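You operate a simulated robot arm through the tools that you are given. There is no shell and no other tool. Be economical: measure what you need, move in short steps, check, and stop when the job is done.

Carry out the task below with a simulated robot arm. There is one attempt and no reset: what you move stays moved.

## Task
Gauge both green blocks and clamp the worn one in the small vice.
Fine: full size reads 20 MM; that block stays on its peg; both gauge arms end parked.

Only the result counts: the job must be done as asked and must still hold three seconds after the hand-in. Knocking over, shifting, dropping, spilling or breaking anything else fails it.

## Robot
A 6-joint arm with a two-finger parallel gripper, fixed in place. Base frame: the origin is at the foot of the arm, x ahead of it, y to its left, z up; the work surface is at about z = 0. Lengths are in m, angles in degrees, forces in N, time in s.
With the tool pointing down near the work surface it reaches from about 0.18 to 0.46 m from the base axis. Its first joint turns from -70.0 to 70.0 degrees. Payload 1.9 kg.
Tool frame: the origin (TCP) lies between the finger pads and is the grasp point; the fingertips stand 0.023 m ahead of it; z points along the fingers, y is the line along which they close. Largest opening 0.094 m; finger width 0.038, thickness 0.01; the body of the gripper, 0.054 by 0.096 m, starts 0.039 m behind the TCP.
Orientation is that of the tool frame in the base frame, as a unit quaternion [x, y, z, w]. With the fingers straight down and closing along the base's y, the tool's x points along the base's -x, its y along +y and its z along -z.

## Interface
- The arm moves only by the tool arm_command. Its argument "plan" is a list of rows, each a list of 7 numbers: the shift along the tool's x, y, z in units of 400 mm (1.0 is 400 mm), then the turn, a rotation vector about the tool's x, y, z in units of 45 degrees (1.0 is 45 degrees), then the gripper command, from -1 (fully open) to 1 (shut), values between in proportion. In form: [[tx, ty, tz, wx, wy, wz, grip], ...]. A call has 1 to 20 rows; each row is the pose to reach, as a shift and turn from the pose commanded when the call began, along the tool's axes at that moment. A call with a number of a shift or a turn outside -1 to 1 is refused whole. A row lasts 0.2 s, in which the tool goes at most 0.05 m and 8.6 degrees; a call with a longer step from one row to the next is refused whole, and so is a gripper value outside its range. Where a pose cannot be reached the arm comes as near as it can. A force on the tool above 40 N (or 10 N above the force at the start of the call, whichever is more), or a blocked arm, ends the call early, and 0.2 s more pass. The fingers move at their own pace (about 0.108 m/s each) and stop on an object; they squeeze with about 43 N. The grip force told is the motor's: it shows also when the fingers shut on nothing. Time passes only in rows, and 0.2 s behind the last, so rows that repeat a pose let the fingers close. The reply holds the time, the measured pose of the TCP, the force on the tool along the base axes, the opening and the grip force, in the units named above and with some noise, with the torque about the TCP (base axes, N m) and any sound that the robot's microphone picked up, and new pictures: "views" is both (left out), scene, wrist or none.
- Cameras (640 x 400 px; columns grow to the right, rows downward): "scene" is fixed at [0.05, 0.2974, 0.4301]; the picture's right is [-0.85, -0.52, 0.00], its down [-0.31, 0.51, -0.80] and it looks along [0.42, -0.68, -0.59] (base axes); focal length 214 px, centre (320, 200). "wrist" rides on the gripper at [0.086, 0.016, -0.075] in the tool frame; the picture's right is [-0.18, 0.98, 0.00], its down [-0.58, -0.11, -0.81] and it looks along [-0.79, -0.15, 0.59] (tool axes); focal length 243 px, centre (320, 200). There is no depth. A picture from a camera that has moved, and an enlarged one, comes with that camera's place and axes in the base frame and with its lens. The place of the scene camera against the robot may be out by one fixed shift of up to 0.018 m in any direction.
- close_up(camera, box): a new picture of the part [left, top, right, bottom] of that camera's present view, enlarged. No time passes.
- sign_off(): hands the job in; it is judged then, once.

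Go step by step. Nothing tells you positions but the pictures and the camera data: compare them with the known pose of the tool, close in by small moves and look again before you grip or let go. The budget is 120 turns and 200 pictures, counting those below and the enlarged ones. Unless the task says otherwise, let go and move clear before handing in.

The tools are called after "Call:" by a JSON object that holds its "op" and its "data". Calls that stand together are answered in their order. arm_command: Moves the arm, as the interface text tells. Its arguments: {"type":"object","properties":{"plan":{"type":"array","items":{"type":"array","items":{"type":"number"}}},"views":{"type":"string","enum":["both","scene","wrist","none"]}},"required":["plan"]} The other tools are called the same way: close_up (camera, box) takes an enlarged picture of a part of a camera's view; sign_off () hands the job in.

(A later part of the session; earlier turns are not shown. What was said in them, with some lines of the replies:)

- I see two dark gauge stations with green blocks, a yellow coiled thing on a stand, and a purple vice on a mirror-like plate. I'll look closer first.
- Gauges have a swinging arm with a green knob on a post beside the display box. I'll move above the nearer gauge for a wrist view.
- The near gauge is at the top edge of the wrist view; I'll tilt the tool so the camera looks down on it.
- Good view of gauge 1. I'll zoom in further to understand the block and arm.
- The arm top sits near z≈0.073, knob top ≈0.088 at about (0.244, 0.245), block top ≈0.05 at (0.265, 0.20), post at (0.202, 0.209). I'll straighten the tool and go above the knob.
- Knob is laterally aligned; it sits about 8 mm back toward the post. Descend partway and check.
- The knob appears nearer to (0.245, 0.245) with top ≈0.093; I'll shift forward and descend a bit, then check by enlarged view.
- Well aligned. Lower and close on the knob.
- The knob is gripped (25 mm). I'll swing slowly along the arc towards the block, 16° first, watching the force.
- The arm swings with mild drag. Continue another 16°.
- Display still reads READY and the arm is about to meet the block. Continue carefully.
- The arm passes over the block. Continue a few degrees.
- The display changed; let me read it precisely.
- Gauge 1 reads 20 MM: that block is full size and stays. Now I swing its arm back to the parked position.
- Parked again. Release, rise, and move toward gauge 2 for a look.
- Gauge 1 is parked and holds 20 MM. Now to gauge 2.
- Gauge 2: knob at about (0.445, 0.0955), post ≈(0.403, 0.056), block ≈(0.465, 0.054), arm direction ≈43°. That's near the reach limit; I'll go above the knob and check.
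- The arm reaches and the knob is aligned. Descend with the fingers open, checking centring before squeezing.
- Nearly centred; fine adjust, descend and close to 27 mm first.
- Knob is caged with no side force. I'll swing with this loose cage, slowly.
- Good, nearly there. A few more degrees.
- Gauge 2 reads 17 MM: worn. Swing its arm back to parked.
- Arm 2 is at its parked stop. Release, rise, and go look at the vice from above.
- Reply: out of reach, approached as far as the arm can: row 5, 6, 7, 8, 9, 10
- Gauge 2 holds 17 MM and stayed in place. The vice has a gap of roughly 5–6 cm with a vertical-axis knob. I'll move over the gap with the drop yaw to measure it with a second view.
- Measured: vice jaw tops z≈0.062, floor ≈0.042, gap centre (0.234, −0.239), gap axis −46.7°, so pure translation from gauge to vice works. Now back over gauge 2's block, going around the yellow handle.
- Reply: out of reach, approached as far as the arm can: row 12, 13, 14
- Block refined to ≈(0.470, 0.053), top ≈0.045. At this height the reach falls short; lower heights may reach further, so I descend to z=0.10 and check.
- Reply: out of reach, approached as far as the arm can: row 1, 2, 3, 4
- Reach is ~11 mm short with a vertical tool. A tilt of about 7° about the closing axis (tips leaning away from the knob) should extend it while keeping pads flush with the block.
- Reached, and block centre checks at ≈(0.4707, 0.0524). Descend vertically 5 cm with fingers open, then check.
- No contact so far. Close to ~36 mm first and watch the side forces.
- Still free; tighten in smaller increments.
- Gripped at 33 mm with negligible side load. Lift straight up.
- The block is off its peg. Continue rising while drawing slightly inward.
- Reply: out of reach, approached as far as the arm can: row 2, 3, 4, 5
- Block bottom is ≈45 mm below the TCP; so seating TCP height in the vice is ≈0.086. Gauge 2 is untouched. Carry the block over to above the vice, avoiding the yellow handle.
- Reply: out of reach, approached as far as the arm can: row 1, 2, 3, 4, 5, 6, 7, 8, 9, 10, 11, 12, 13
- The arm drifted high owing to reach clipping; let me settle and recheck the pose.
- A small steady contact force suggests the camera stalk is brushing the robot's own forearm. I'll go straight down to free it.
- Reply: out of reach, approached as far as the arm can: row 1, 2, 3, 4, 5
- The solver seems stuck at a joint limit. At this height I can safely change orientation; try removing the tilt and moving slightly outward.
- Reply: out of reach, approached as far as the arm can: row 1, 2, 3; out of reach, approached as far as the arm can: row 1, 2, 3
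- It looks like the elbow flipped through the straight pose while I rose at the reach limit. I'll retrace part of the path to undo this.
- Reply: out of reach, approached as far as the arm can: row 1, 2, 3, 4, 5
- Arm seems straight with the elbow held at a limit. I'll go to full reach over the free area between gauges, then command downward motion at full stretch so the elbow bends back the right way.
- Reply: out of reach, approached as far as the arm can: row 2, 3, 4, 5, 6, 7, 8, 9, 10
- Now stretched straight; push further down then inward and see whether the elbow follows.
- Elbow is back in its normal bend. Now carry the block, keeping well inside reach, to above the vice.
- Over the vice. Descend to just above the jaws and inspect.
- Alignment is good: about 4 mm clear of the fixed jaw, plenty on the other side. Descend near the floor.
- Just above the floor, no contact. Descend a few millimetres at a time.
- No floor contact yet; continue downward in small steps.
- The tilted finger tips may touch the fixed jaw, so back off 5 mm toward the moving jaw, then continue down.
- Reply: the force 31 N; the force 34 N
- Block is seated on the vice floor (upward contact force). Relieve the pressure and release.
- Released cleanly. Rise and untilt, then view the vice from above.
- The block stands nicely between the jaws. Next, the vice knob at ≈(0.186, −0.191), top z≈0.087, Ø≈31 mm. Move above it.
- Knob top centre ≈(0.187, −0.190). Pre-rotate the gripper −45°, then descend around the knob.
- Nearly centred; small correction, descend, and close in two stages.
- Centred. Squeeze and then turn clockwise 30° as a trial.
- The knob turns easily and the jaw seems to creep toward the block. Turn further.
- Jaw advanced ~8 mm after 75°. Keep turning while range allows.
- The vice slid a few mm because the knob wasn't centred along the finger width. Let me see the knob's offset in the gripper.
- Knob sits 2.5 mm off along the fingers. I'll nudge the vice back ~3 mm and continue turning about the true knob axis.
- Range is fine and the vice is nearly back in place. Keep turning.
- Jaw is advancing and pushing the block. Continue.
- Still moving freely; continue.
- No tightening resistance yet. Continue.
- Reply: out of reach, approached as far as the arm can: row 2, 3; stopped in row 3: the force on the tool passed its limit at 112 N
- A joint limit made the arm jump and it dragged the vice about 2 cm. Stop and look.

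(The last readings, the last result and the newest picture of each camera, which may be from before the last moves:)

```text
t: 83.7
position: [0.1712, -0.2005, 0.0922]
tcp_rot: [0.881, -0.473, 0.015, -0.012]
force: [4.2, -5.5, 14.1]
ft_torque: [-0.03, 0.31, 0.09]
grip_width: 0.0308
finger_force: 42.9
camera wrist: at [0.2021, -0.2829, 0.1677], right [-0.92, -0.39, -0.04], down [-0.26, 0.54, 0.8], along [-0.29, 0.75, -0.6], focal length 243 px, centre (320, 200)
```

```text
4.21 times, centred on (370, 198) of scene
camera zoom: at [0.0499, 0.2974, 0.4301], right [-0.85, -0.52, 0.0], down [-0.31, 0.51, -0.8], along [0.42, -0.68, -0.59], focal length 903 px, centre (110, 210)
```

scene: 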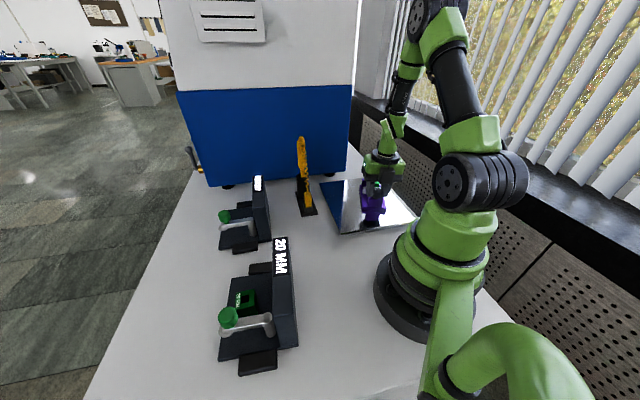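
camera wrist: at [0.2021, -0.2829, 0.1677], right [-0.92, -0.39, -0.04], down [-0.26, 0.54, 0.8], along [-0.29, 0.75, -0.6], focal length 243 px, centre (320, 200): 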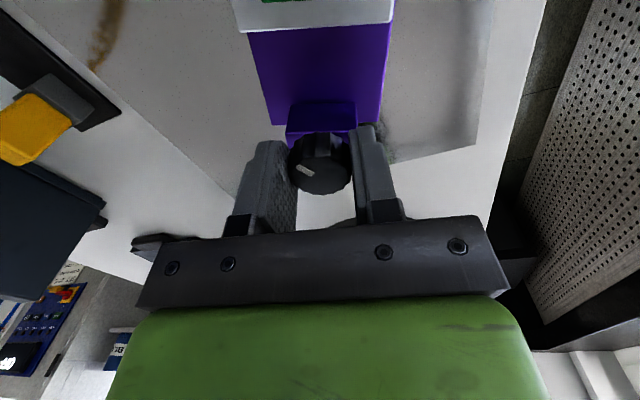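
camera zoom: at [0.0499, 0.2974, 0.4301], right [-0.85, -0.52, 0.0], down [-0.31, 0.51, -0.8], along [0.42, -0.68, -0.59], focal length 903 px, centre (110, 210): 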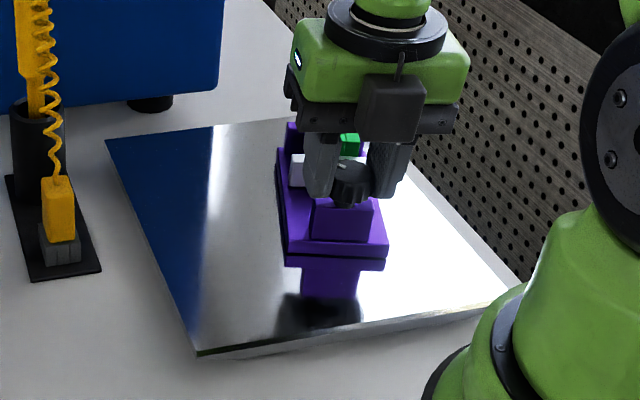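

The vice turned a little but stands upright with the block still between the jaws. Release the knob and rise.

Call:
{"op": "arm_command", "data": {"plan": [[0, 0, -0.005, 0, 0, 0, 0.0], [0, 0, -0.005, 0, 0, 0, -0.1], [0, 0, -0.06, 0, 0, 0, -0.1], [0, 0, -0.15, 0, 0, 0, -0.1], [0, 0, -0.25, 0, 0, 0, -0.1], [0, 0, -0.25, 0, 0, 0, -0.1]], "views": "wrist"}}

Call:
{"op": "close_up", "data": {"camera": "scene", "box": [330, 155, 410, 235]}}

```text
t: 85.1
position: [0.168, -0.2007, 0.1934]
tcp_rot: [0.88, -0.474, 0.013, -0.014]
force: [-0.4, -0.9, 0.9]
ft_torque: [0.0, 0.0, 0.01]
grip_width: 0.0518
finger_force: 0.1
camera wrist: at [0.199, -0.2825, 0.2676], right [-0.92, -0.39, -0.04], down [-0.26, 0.54, 0.8], along [-0.29, 0.75, -0.59], focal length 243 px, centre (320, 200)
```

wrist: 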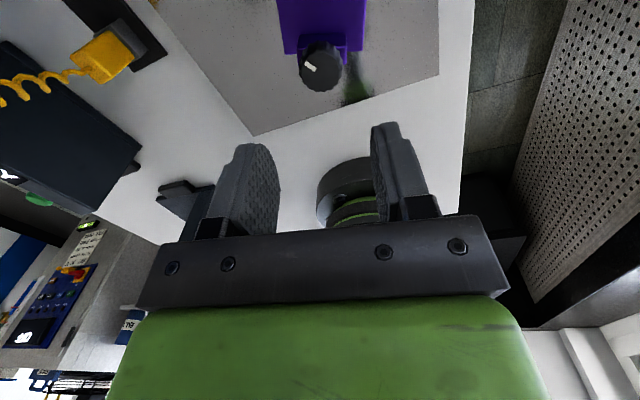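

```text
5.00 times, centred on (370, 195) of scene
camera zoom: at [0.05, 0.2974, 0.4301], right [-0.85, -0.52, 0.0], down [-0.31, 0.51, -0.8], along [0.42, -0.68, -0.59], focal length 1072 px, centre (70, 225)
```

zoom: 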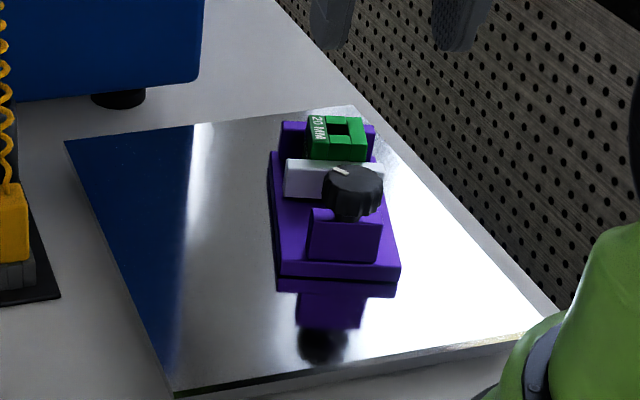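

Vice and block are fine. Unwind the wrist by 180° in the air.

Call:
{"op": "arm_command", "data": {"plan": [[0, 0, 0, 0, 0, -0.18, -0.1], [0, 0, 0, 0, 0, -0.36, -0.1], [0, 0, 0, 0, 0, -0.54, -0.1], [0, 0, 0, 0, 0, -0.72, -0.1], [0, 0, 0, 0, 0, -0.9, -0.1], [0, 0, 0, 0, 0, -1, -0.1]], "views": "none"}}

Call:
{"op": "arm_command", "data": {"plan": [[0, 0, 0, 0, 0, -0.18, -0.1], [0, 0, 0, 0, 0, -0.36, -0.1], [0, 0, 0, 0, 0, -0.54, -0.1], [0, 0, 0, 0, 0, -0.72, -0.1], [0, 0, 0, 0, 0, -0.9, -0.1], [0, 0, 0, 0, 0, -1, -0.1]], "views": "none"}}

Call:
{"op": "arm_command", "data": {"plan": [[0, 0, 0, 0, 0, -0.18, -0.1], [0, 0, 0, 0, 0, -0.36, -0.1], [0, 0, 0, 0, 0, -0.54, -0.1], [0, 0, 0, 0, 0, -0.72, -0.1], [0, 0, 0, 0, 0, -0.9, -0.1], [0, 0, 0, 0, 0, -1, -0.1]], "views": "none"}}

Call:
{"op": "arm_command", "data": {"plan": [[0, 0, 0, 0, 0, -0.18, -0.1], [0, 0, 0, 0, 0, -0.36, -0.1], [0, 0, 0, 0, 0, -0.54, -0.1], [0, 0, 0, 0, 0, -0.72, -0.1], [0, 0, 0, 0, 0, -0.9, -0.1], [0, 0, 0, 0, 0, -1, -0.1], [0, 0, 0, 0, 0, -1, -0.1]], "views": "wrist"}}

```text
t: 86.5
position: [0.1669, -0.2011, 0.1924]
tcp_rot: [0.995, -0.099, 0.017, -0.008]
force: [0.0, -0.3, 0.3]
ft_torque: [-0.01, -0.01, 0.01]
grip_width: 0.0517
finger_force: 0.0
```

```text
t: 87.9
position: [0.1655, -0.2024, 0.194]
tcp_rot: [0.957, 0.289, 0.019, 0.0]
force: [-0.1, -0.5, 1.2]
ft_torque: [0.01, -0.03, -0.02]
grip_width: 0.0515
finger_force: 0.1
```

```text
t: 89.3
position: [0.1673, -0.2027, 0.1927]
tcp_rot: [0.774, 0.633, 0.018, 0.007]
force: [0.5, 1.3, -0.1]
ft_torque: [0.01, -0.02, 0.01]
grip_width: 0.0518
finger_force: 0.0
```

```text
t: 90.9
position: [0.1656, -0.2008, 0.1928]
tcp_rot: [0.472, 0.881, 0.014, 0.013]
force: [0.3, 0.7, 0.1]
ft_torque: [0.01, 0.02, 0.01]
grip_width: 0.0519
finger_force: 0.1
camera wrist: at [0.1295, -0.1213, 0.2663], right [0.92, 0.39, 0.04], down [0.2, -0.55, 0.81], along [0.34, -0.74, -0.59], focal length 243 px, centre (320, 200)
```

wrist: 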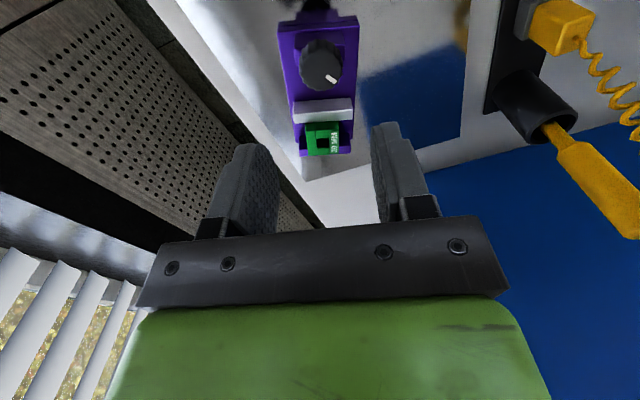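

Good, the view is square to the vice. Zoom in to locate knob, jaw and block.

Call:
{"op": "close_up", "data": {"camera": "wrist", "box": [250, 0, 400, 170]}}

```text
2.35 times, centred on (325, 85) of wrist
camera zoom: at [0.1295, -0.1213, 0.2663], right [0.92, 0.39, 0.04], down [0.2, -0.55, 0.81], along [0.34, -0.74, -0.59], focal length 571 px, centre (308, 471)
```

zoom: 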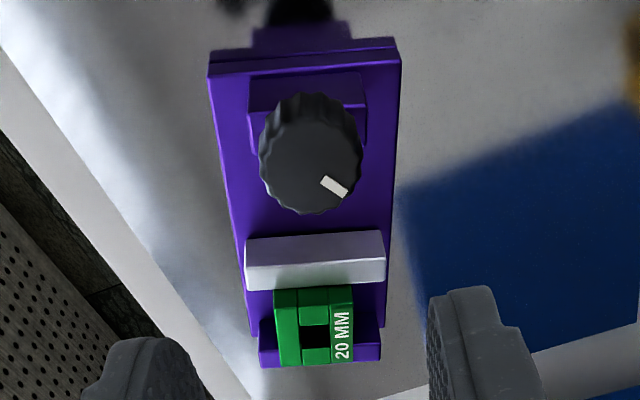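

Knob now near (0.172, −0.199). Level the tool, move over and partly down, then check centring.

Call:
{"op": "arm_command", "data": {"plan": [[-0.003, 0.003, 0.06, 0.05, 0, 0, -0.1], [-0.006, 0.007, 0.13, 0.05, 0, 0, -0.1], [-0.006, 0.007, 0.19, 0.05, 0, 0, -0.1], [-0.006, 0.007, 0.19, 0.05, 0, 0, -0.1]], "views": "none"}}

Call:
{"op": "close_up", "data": {"camera": "wrist", "box": [220, 40, 420, 220]}}

```text
t: 91.9
position: [0.1737, -0.201, 0.1163]
tcp_rot: [0.474, 0.881, -0.003, 0.004]
force: [0.4, 0.2, -0.6]
ft_torque: [-0.01, 0.02, 0.01]
grip_width: 0.0517
finger_force: 0.0
```

```text
2.22 times, centred on (320, 130) of wrist
camera zoom: at [0.139, -0.1192, 0.19], right [0.92, 0.39, 0.0], down [0.23, -0.54, 0.81], along [0.32, -0.75, -0.58], focal length 539 px, centre (320, 356)
```

zoom: 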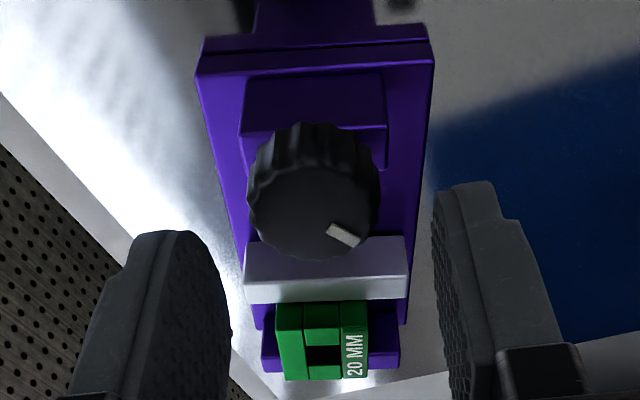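

Knob refined to (0.1714, −0.199), top ≈0.0845. Fine-tune, descend, and close in stages.

Call:
{"op": "arm_command", "data": {"plan": [[0.0075, -0.002, 0.027, 0, 0, 0, 0], [0.0075, -0.002, 0.0545, 0, 0, 0, 0.1], [0.0075, -0.002, 0.0545, 0, 0, 0, 0.25], [0.0075, -0.002, 0.0545, 0, 0, 0, 0.25]], "views": "none"}}

Call:
{"op": "close_up", "data": {"camera": "wrist", "box": [240, 80, 400, 220]}}

```text
t: 92.9
position: [0.1702, -0.1994, 0.0944]
tcp_rot: [0.474, 0.881, -0.005, 0.004]
force: [0.1, 0.2, 0.3]
ft_torque: [0.02, -0.02, -0.02]
grip_width: 0.0353
finger_force: 0.0
```

```text
2.86 times, centred on (320, 150) of wrist
camera zoom: at [0.1367, -0.1171, 0.1685], right [0.92, 0.39, 0.0], down [0.23, -0.54, 0.81], along [0.32, -0.75, -0.58], focal length 693 px, centre (320, 343)
```

zoom: 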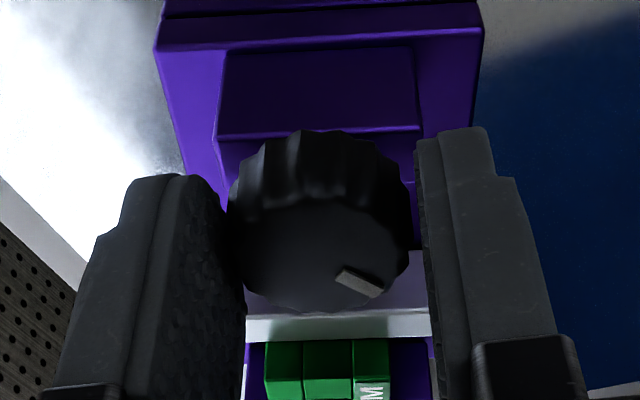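

Slight adjustment, then squeeze.

Call:
{"op": "arm_command", "data": {"plan": [[-0.003, 0.003, 0, 0, 0, 0, 0.25], [-0.003, 0.003, 0, 0, 0, 0, 0.33], [-0.003, 0.003, 0, 0, 0, 0, 1], [-0.003, 0.003, 0, 0, 0, 0, 1]], "views": "none"}}

Call:
{"op": "arm_command", "data": {"plan": [[0, 0, 0, 0, 0, 0.15, 1], [0, 0, 0, 0, 0, 0.3, 1], [0, 0, 0, 0, 0, 0.45, 1], [0, 0, 0, 0, 0, 0.6, 1], [0, 0, 0, 0, 0, 0.6, 1]], "views": "none"}}

Call:
{"op": "close_up", "data": {"camera": "scene", "box": [330, 155, 410, 235]}}

```text
t: 93.9
position: [0.1725, -0.1999, 0.0952]
tcp_rot: [0.474, 0.881, -0.003, 0.005]
force: [-1.6, 1.4, 3.0]
ft_torque: [0.24, -0.2, 0.02]
grip_width: 0.0304
finger_force: 42.9
```

```text
t: 95.1
position: [0.1732, -0.2003, 0.0944]
tcp_rot: [0.666, 0.746, -0.003, 0.005]
force: [-0.3, -2.5, 21.9]
ft_torque: [-0.26, 0.3, 0.42]
grip_width: 0.0307
finger_force: 42.5
```

```text
5.00 times, centred on (370, 195) of scene
camera zoom: at [0.0499, 0.2975, 0.4301], right [-0.85, -0.52, 0.0], down [-0.31, 0.51, -0.8], along [0.42, -0.68, -0.59], focal length 1072 px, centre (70, 225)
```

zoom: 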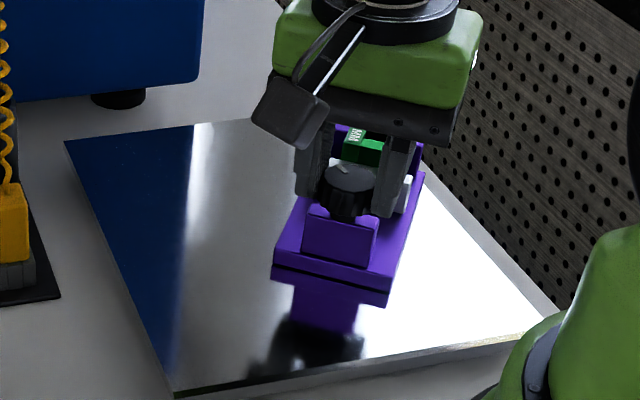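

The knob has come tight: the whole vice now turns with it (0.42 N·m). Release the knob, rise, and check the clamping.

Call:
{"op": "arm_command", "data": {"plan": [[0, 0, -0.004, 0, 0, 0, 0.2], [0, 0, -0.004, 0, 0, 0, 0.0], [0, 0, -0.004, 0, 0, 0, -0.1], [0, 0, -0.08, 0, 0, 0, -0.1], [0, 0, -0.17, 0, 0, 0, -0.1], [0, 0, -0.25, 0, 0, 0, -0.1], [0, 0, -0.25, 0, 0, 0, -0.1]], "views": "wrist"}}

Call:
{"op": "close_up", "data": {"camera": "scene", "box": [330, 155, 410, 235]}}

```text
t: 96.7
position: [0.172, -0.1998, 0.1953]
tcp_rot: [0.666, 0.746, -0.002, 0.004]
force: [0.2, 0.0, -0.1]
ft_torque: [-0.03, -0.01, -0.01]
grip_width: 0.0516
finger_force: 0.1
camera wrist: at [0.1777, -0.1109, 0.269], right [1.0, -0.07, 0.0], down [-0.05, -0.58, 0.81], along [-0.06, -0.81, -0.58], focal length 243 px, centre (320, 200)
```

wrist: 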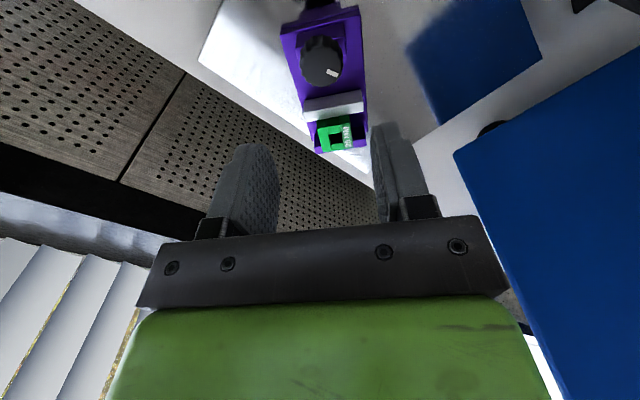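

```text
5.00 times, centred on (370, 195) of scene
camera zoom: at [0.05, 0.2974, 0.4301], right [-0.85, -0.52, 0.0], down [-0.31, 0.51, -0.8], along [0.42, -0.68, -0.59], focal length 1072 px, centre (70, 225)
```

zoom: 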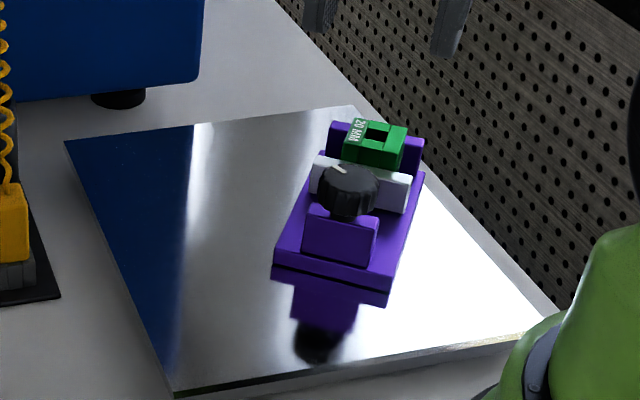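

Call:
{"op": "close_up", "data": {"camera": "wrist", "box": [260, 0, 400, 160]}}

```text
2.50 times, centred on (330, 80) of wrist
camera zoom: at [0.1777, -0.1109, 0.269], right [1.0, -0.07, 0.0], down [-0.05, -0.58, 0.81], along [-0.06, -0.81, -0.58], focal length 606 px, centre (295, 500)
```

zoom: 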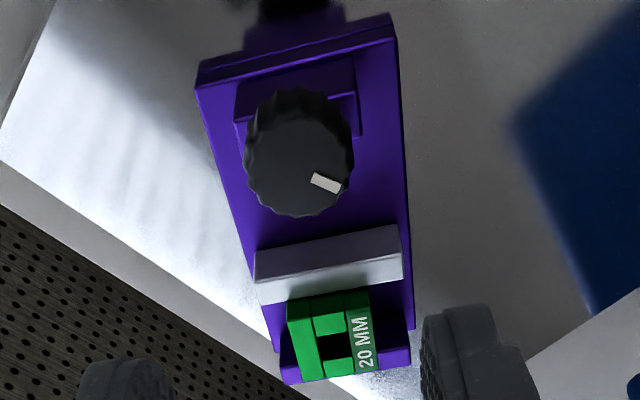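

The block is clamped between the jaws. I want to bring the vice back to its original place by gripping across both jaws (this also squeezes the clamp closed). Move above the jaws and turn.

Call:
{"op": "arm_command", "data": {"plan": [[-0.05, 0.002, 0, 0, 0, -0.17, -0.4], [-0.1, 0.004, 0, 0, 0, -0.34, -0.6], [-0.15, 0.006, 0, 0, 0, -0.51, -0.6], [-0.192, 0.008, 0, 0, 0, -0.68, -0.6], [-0.192, 0.008, 0, 0, 0, -0.85, -0.6], [-0.192, 0.008, 0, 0, 0, -1, -0.6]], "views": "none"}}

Call:
{"op": "arm_command", "data": {"plan": [[0, 0, 0, 0, 0, -0.17, -0.6], [0, 0, 0, 0, 0, -0.34, -0.6], [0, 0, 0, 0, 0, -0.51, -0.6], [0, 0, 0, 0, 0, -0.68, -0.6], [0, 0, 0, 0, 0, -0.85, -0.6], [0, 0, 0, 0, 0, -1, -0.6], [0, 0, 0, 0, 0, -1, -0.6]], "views": "wrist"}}

Call:
{"op": "close_up", "data": {"camera": "wrist", "box": [220, 0, 440, 190]}}

```text
t: 98.1
position: [0.1843, -0.2763, 0.196]
tcp_rot: [0.329, 0.944, -0.004, 0.003]
force: [-0.1, -0.3, 1.1]
ft_torque: [0.01, 0.0, -0.03]
grip_width: 0.0753
finger_force: 0.1
```

```text
t: 99.7
position: [0.1836, -0.2745, 0.1954]
tcp_rot: [-0.057, 0.998, -0.005, 0.001]
force: [-0.4, 0.1, 0.0]
ft_torque: [0.0, 0.01, -0.02]
grip_width: 0.075
finger_force: 0.0
camera wrist: at [0.0963, -0.2675, 0.2694], right [0.07, 1.0, -0.01], down [0.59, -0.03, 0.81], along [0.81, -0.06, -0.59], focal length 243 px, centre (320, 200)
```

wrist: 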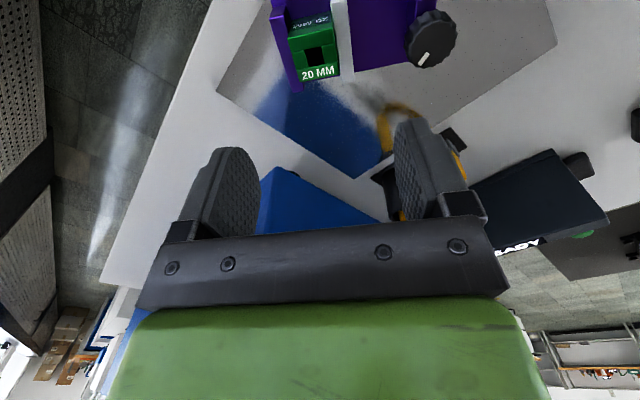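

```text
2.11 times, centred on (330, 95) of wrist
camera zoom: at [0.0963, -0.2675, 0.2694], right [0.07, 1.0, -0.01], down [0.59, -0.03, 0.81], along [0.81, -0.06, -0.59], focal length 511 px, centre (299, 421)
```

zoom: 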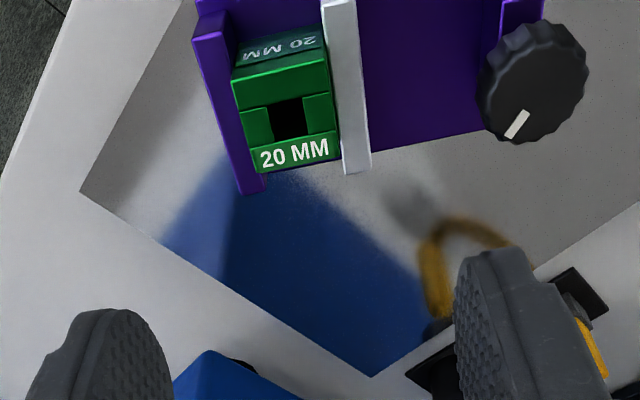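

Clear view: the worn block is snug between both jaws. The tool is aligned with the vice axis. Descend around the jaws.

Call:
{"op": "arm_command", "data": {"plan": [[0, -0.011, 0.1, 0, 0, 0, -0.6], [0, -0.011, 0.2, 0, 0, 0, -0.6], [0, -0.011, 0.26, 0, 0, 0, -0.6], [0, -0.011, 0.26, 0, 0, 0, -0.6]], "views": "wrist"}}

Call:
{"op": "close_up", "data": {"camera": "wrist", "box": [200, 40, 440, 220]}}

```text
t: 100.7
position: [0.1865, -0.28, 0.0883]
tcp_rot: [-0.056, 0.998, -0.005, 0.002]
force: [-0.6, 0.0, 0.3]
ft_torque: [0.01, -0.02, 0.02]
grip_width: 0.0749
finger_force: 0.0
camera wrist: at [0.0974, -0.2731, 0.1635], right [0.07, 1.0, -0.01], down [0.59, -0.04, 0.81], along [0.81, -0.06, -0.59], focal length 243 px, centre (320, 200)
```

wrist: 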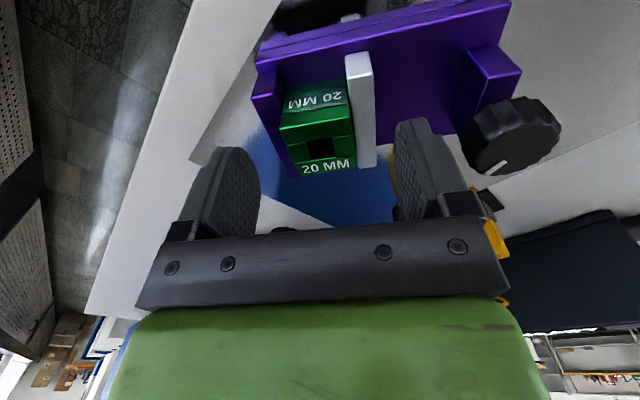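

```text
2.22 times, centred on (320, 130) of wrist
camera zoom: at [0.0974, -0.2731, 0.1635], right [0.07, 1.0, -0.01], down [0.59, -0.04, 0.81], along [0.81, -0.06, -0.59], focal length 539 px, centre (320, 356)
```

zoom: 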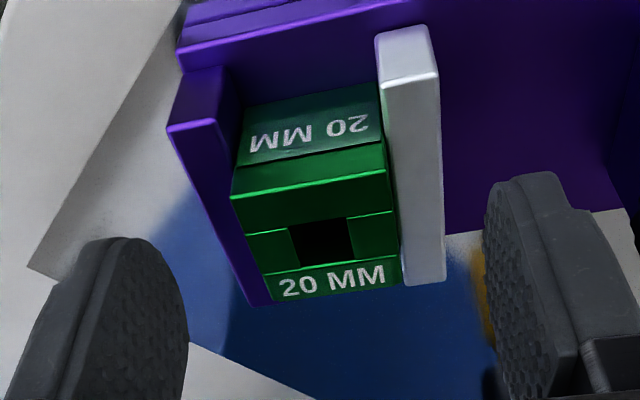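

Good straddle. Small correction, lower to z≈0.07, and close gently.

Call:
{"op": "arm_command", "data": {"plan": [[0.01, 0.005, 0.02, 0, 0, 0, -0.6], [0.01, 0.005, 0.042, 0, 0, 0, -0.6], [0.01, 0.005, 0.042, 0, 0, 0, -0.4], [0.01, 0.005, 0.042, 0, 0, 0, -0.35]], "views": "none"}}

Call:
{"op": "arm_command", "data": {"plan": [[0, 0, 0, 0, 0, 0, -0.25], [0, 0, 0, 0, 0, 0, -0.15], [0, 0, 0, 0, 0, 0, -0.05], [0, 0, 0, 0, 0, 0, -0.05]], "views": "none"}}

Call:
{"op": "close_up", "data": {"camera": "wrist", "box": [200, 40, 440, 220]}}

```text
t: 101.7
position: [0.182, -0.2793, 0.0745]
tcp_rot: [-0.057, 0.998, -0.005, 0.002]
force: [-1.0, -0.5, -0.6]
ft_torque: [-0.01, -0.04, -0.02]
grip_width: 0.0634
finger_force: 0.1
```

```text
t: 102.7
position: [0.1814, -0.2785, 0.0749]
tcp_rot: [-0.056, 0.998, -0.005, 0.003]
force: [-0.1, -3.0, 1.1]
ft_torque: [-0.01, 0.16, 0.06]
grip_width: 0.0574
finger_force: 43.7
```

```text
2.22 times, centred on (320, 130) of wrist
camera zoom: at [0.093, -0.2711, 0.1484], right [0.07, 1.0, -0.01], down [0.59, -0.03, 0.81], along [0.81, -0.06, -0.59], focal length 539 px, centre (320, 356)
```

zoom: 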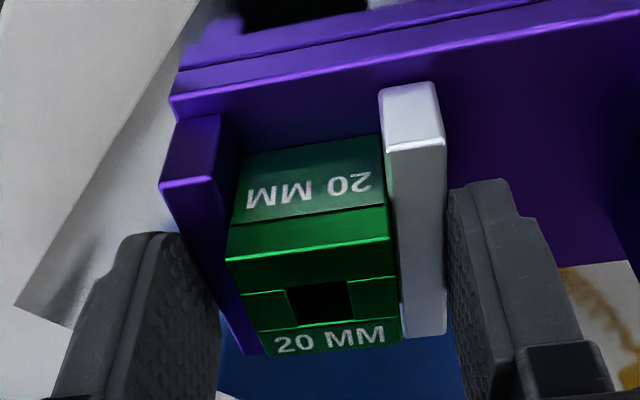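

Firm grip on both jaws at 57 mm. Slide and rotate the vice back to its original place in small steps.

Call:
{"op": "arm_command", "data": {"plan": [[-0.02, 0.007, 0, 0, 0, -0.1, 0.2], [-0.04, 0.014, 0, 0, 0, -0.2, 0.2], [-0.06, 0.021, 0, 0, 0, -0.3, 0.2], [-0.08, 0.028, 0, 0, 0, -0.4, 0.2], [-0.1, 0.035, 0, 0, 0, -0.5, 0.2], [-0.12, 0.043, 0, 0, 0, -0.61, 0.2], [-0.14, 0.05, 0, 0, 0, -0.71, 0.2], [-0.161, 0.057, 0, 0, 0, -0.813, 0.2], [-0.161, 0.057, 0, 0, 0, -0.813, 0.2]], "views": "wrist"}}

Call:
{"op": "close_up", "data": {"camera": "scene", "box": [330, 165, 400, 235]}}

```text
t: 104.7
position: [0.2415, -0.2496, 0.074]
tcp_rot: [-0.368, 0.93, -0.004, 0.0]
force: [-0.8, -2.8, 1.6]
ft_torque: [0.0, -0.22, -0.02]
grip_width: 0.0574
finger_force: 43.1
camera wrist: at [0.1679, -0.2953, 0.1488], right [-0.54, 0.84, -0.01], down [0.5, 0.33, 0.8], along [0.68, 0.43, -0.59], focal length 243 px, centre (320, 200)
```

wrist: 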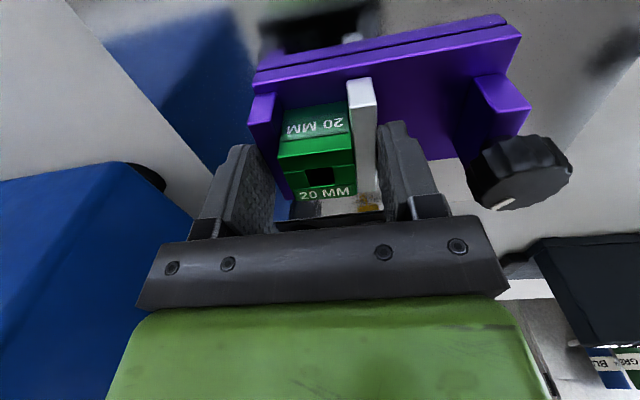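

```text
5.71 times, centred on (365, 200) of scene
camera zoom: at [0.05, 0.2974, 0.4301], right [-0.85, -0.52, 0.0], down [-0.31, 0.51, -0.8], along [0.42, -0.68, -0.59], focal length 1226 px, centre (63, 200)
```

zoom: 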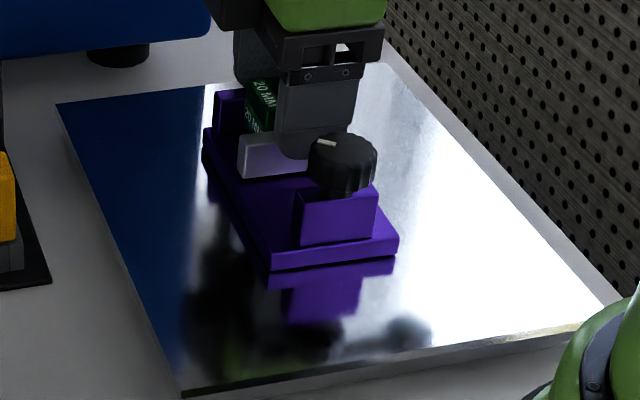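

The vice is back within ~2 mm of its original place. Release and rise clear.

Call:
{"op": "arm_command", "data": {"plan": [[0, 0, 0, 0, 0, 0, -0.4], [0, 0, 0, 0, 0, 0, -0.55], [0, 0, 0, 0, 0, 0, -0.55], [0, 0, -0.06, 0, 0, 0, -0.55], [0, 0, -0.15, 0, 0, 0, -0.55], [0, 0, -0.25, 0, 0, 0, -0.55], [0, 0, -0.32, 0, 0, 0, -0.55], [0, 0, -0.32, 0, 0, 0, -0.55]], "views": "wrist"}}

Call:
{"op": "close_up", "data": {"camera": "wrist", "box": [220, 0, 440, 190]}}

Call:
{"op": "close_up", "data": {"camera": "scene", "box": [330, 165, 400, 235]}}

```text
t: 106.5
position: [0.2388, -0.2457, 0.2037]
tcp_rot: [-0.367, 0.93, -0.006, 0.0]
force: [0.3, 0.3, 0.3]
ft_torque: [0.01, 0.02, -0.02]
grip_width: 0.0727
finger_force: 0.1
camera wrist: at [0.1661, -0.2922, 0.2775], right [-0.54, 0.84, -0.01], down [0.5, 0.33, 0.81], along [0.68, 0.43, -0.59], focal length 243 px, centre (320, 200)
```

wrist: 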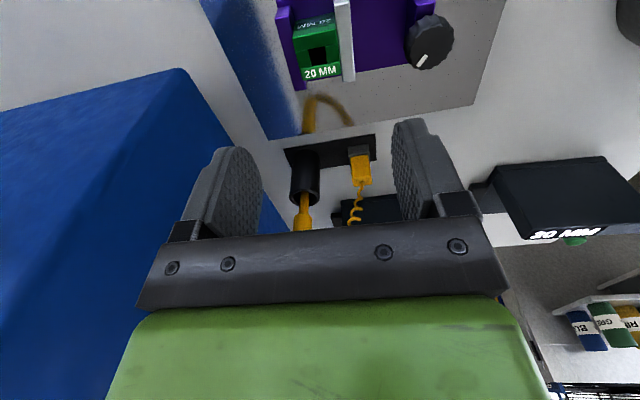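

```text
2.11 times, centred on (330, 95) of wrist
camera zoom: at [0.1661, -0.2922, 0.2775], right [-0.54, 0.84, -0.01], down [0.5, 0.33, 0.81], along [0.68, 0.43, -0.59], focal length 511 px, centre (299, 421)
```

zoom: 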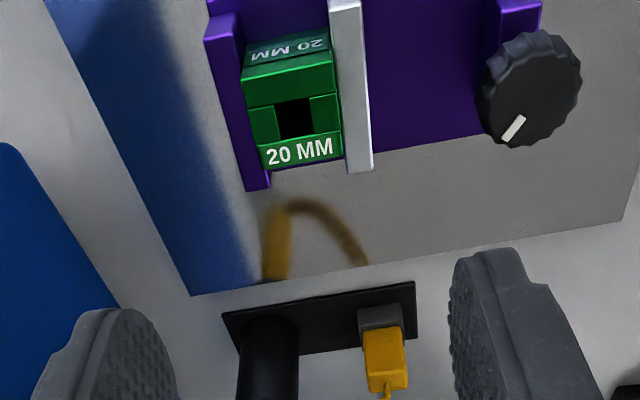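

```text
5.71 times, centred on (365, 200) of scene
camera zoom: at [0.05, 0.2974, 0.4301], right [-0.85, -0.52, 0.0], down [-0.31, 0.51, -0.8], along [0.42, -0.68, -0.59], focal length 1226 px, centre (63, 200)
```

zoom: 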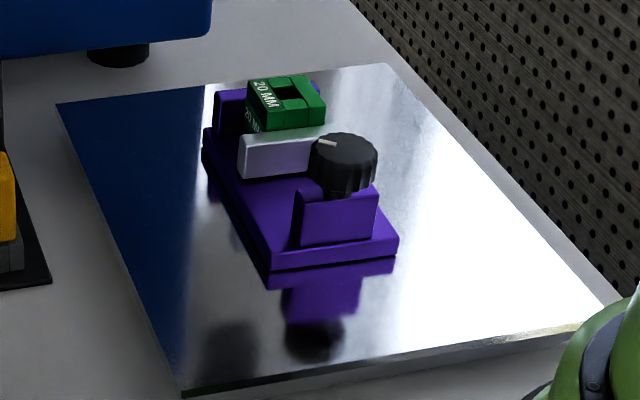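

Block is held snugly. Final check of both gauges.

Call:
{"op": "close_up", "data": {"camera": "scene", "box": [190, 160, 330, 380]}}

```text
1.82 times, centred on (260, 270) of scene
camera zoom: at [0.05, 0.2974, 0.4301], right [-0.85, -0.52, 0.0], down [-0.31, 0.51, -0.8], along [0.42, -0.68, -0.59], focal length 390 px, centre (429, 73)
```

zoom: 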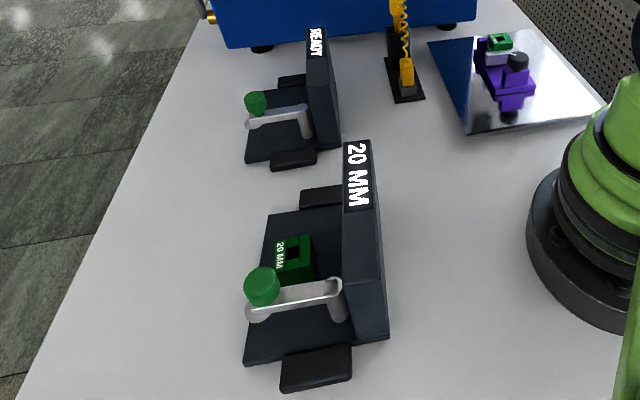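

Both gauge arms are parked, the full-size block is on its peg, the worn block is in the vice, and the hand is empty and clear. I'm handing in.

Call:
{"op": "sign_off", "data": {}}

```text
The job is handed in.
```

I gauged both green blocks and clamped the worn one, which read 17 MM, in the small vice. The other read 20 MM, so it stays on its peg, and both gauge arms are parked.

- **Vice moved:** while I was tightening the knob, the arm hit a joint limit and dragged and turned the vice on its plate. I slid it back to within about 2 mm of where it started.
- **Gauge moved:** the nearer gauge, which holds the full-size block, may have moved about 2 mm when I first gripped its arm. I left it there.
- **Clamp not pull-tested:** I took the clamp as tight because the knob came up hard enough to turn the whole vice.
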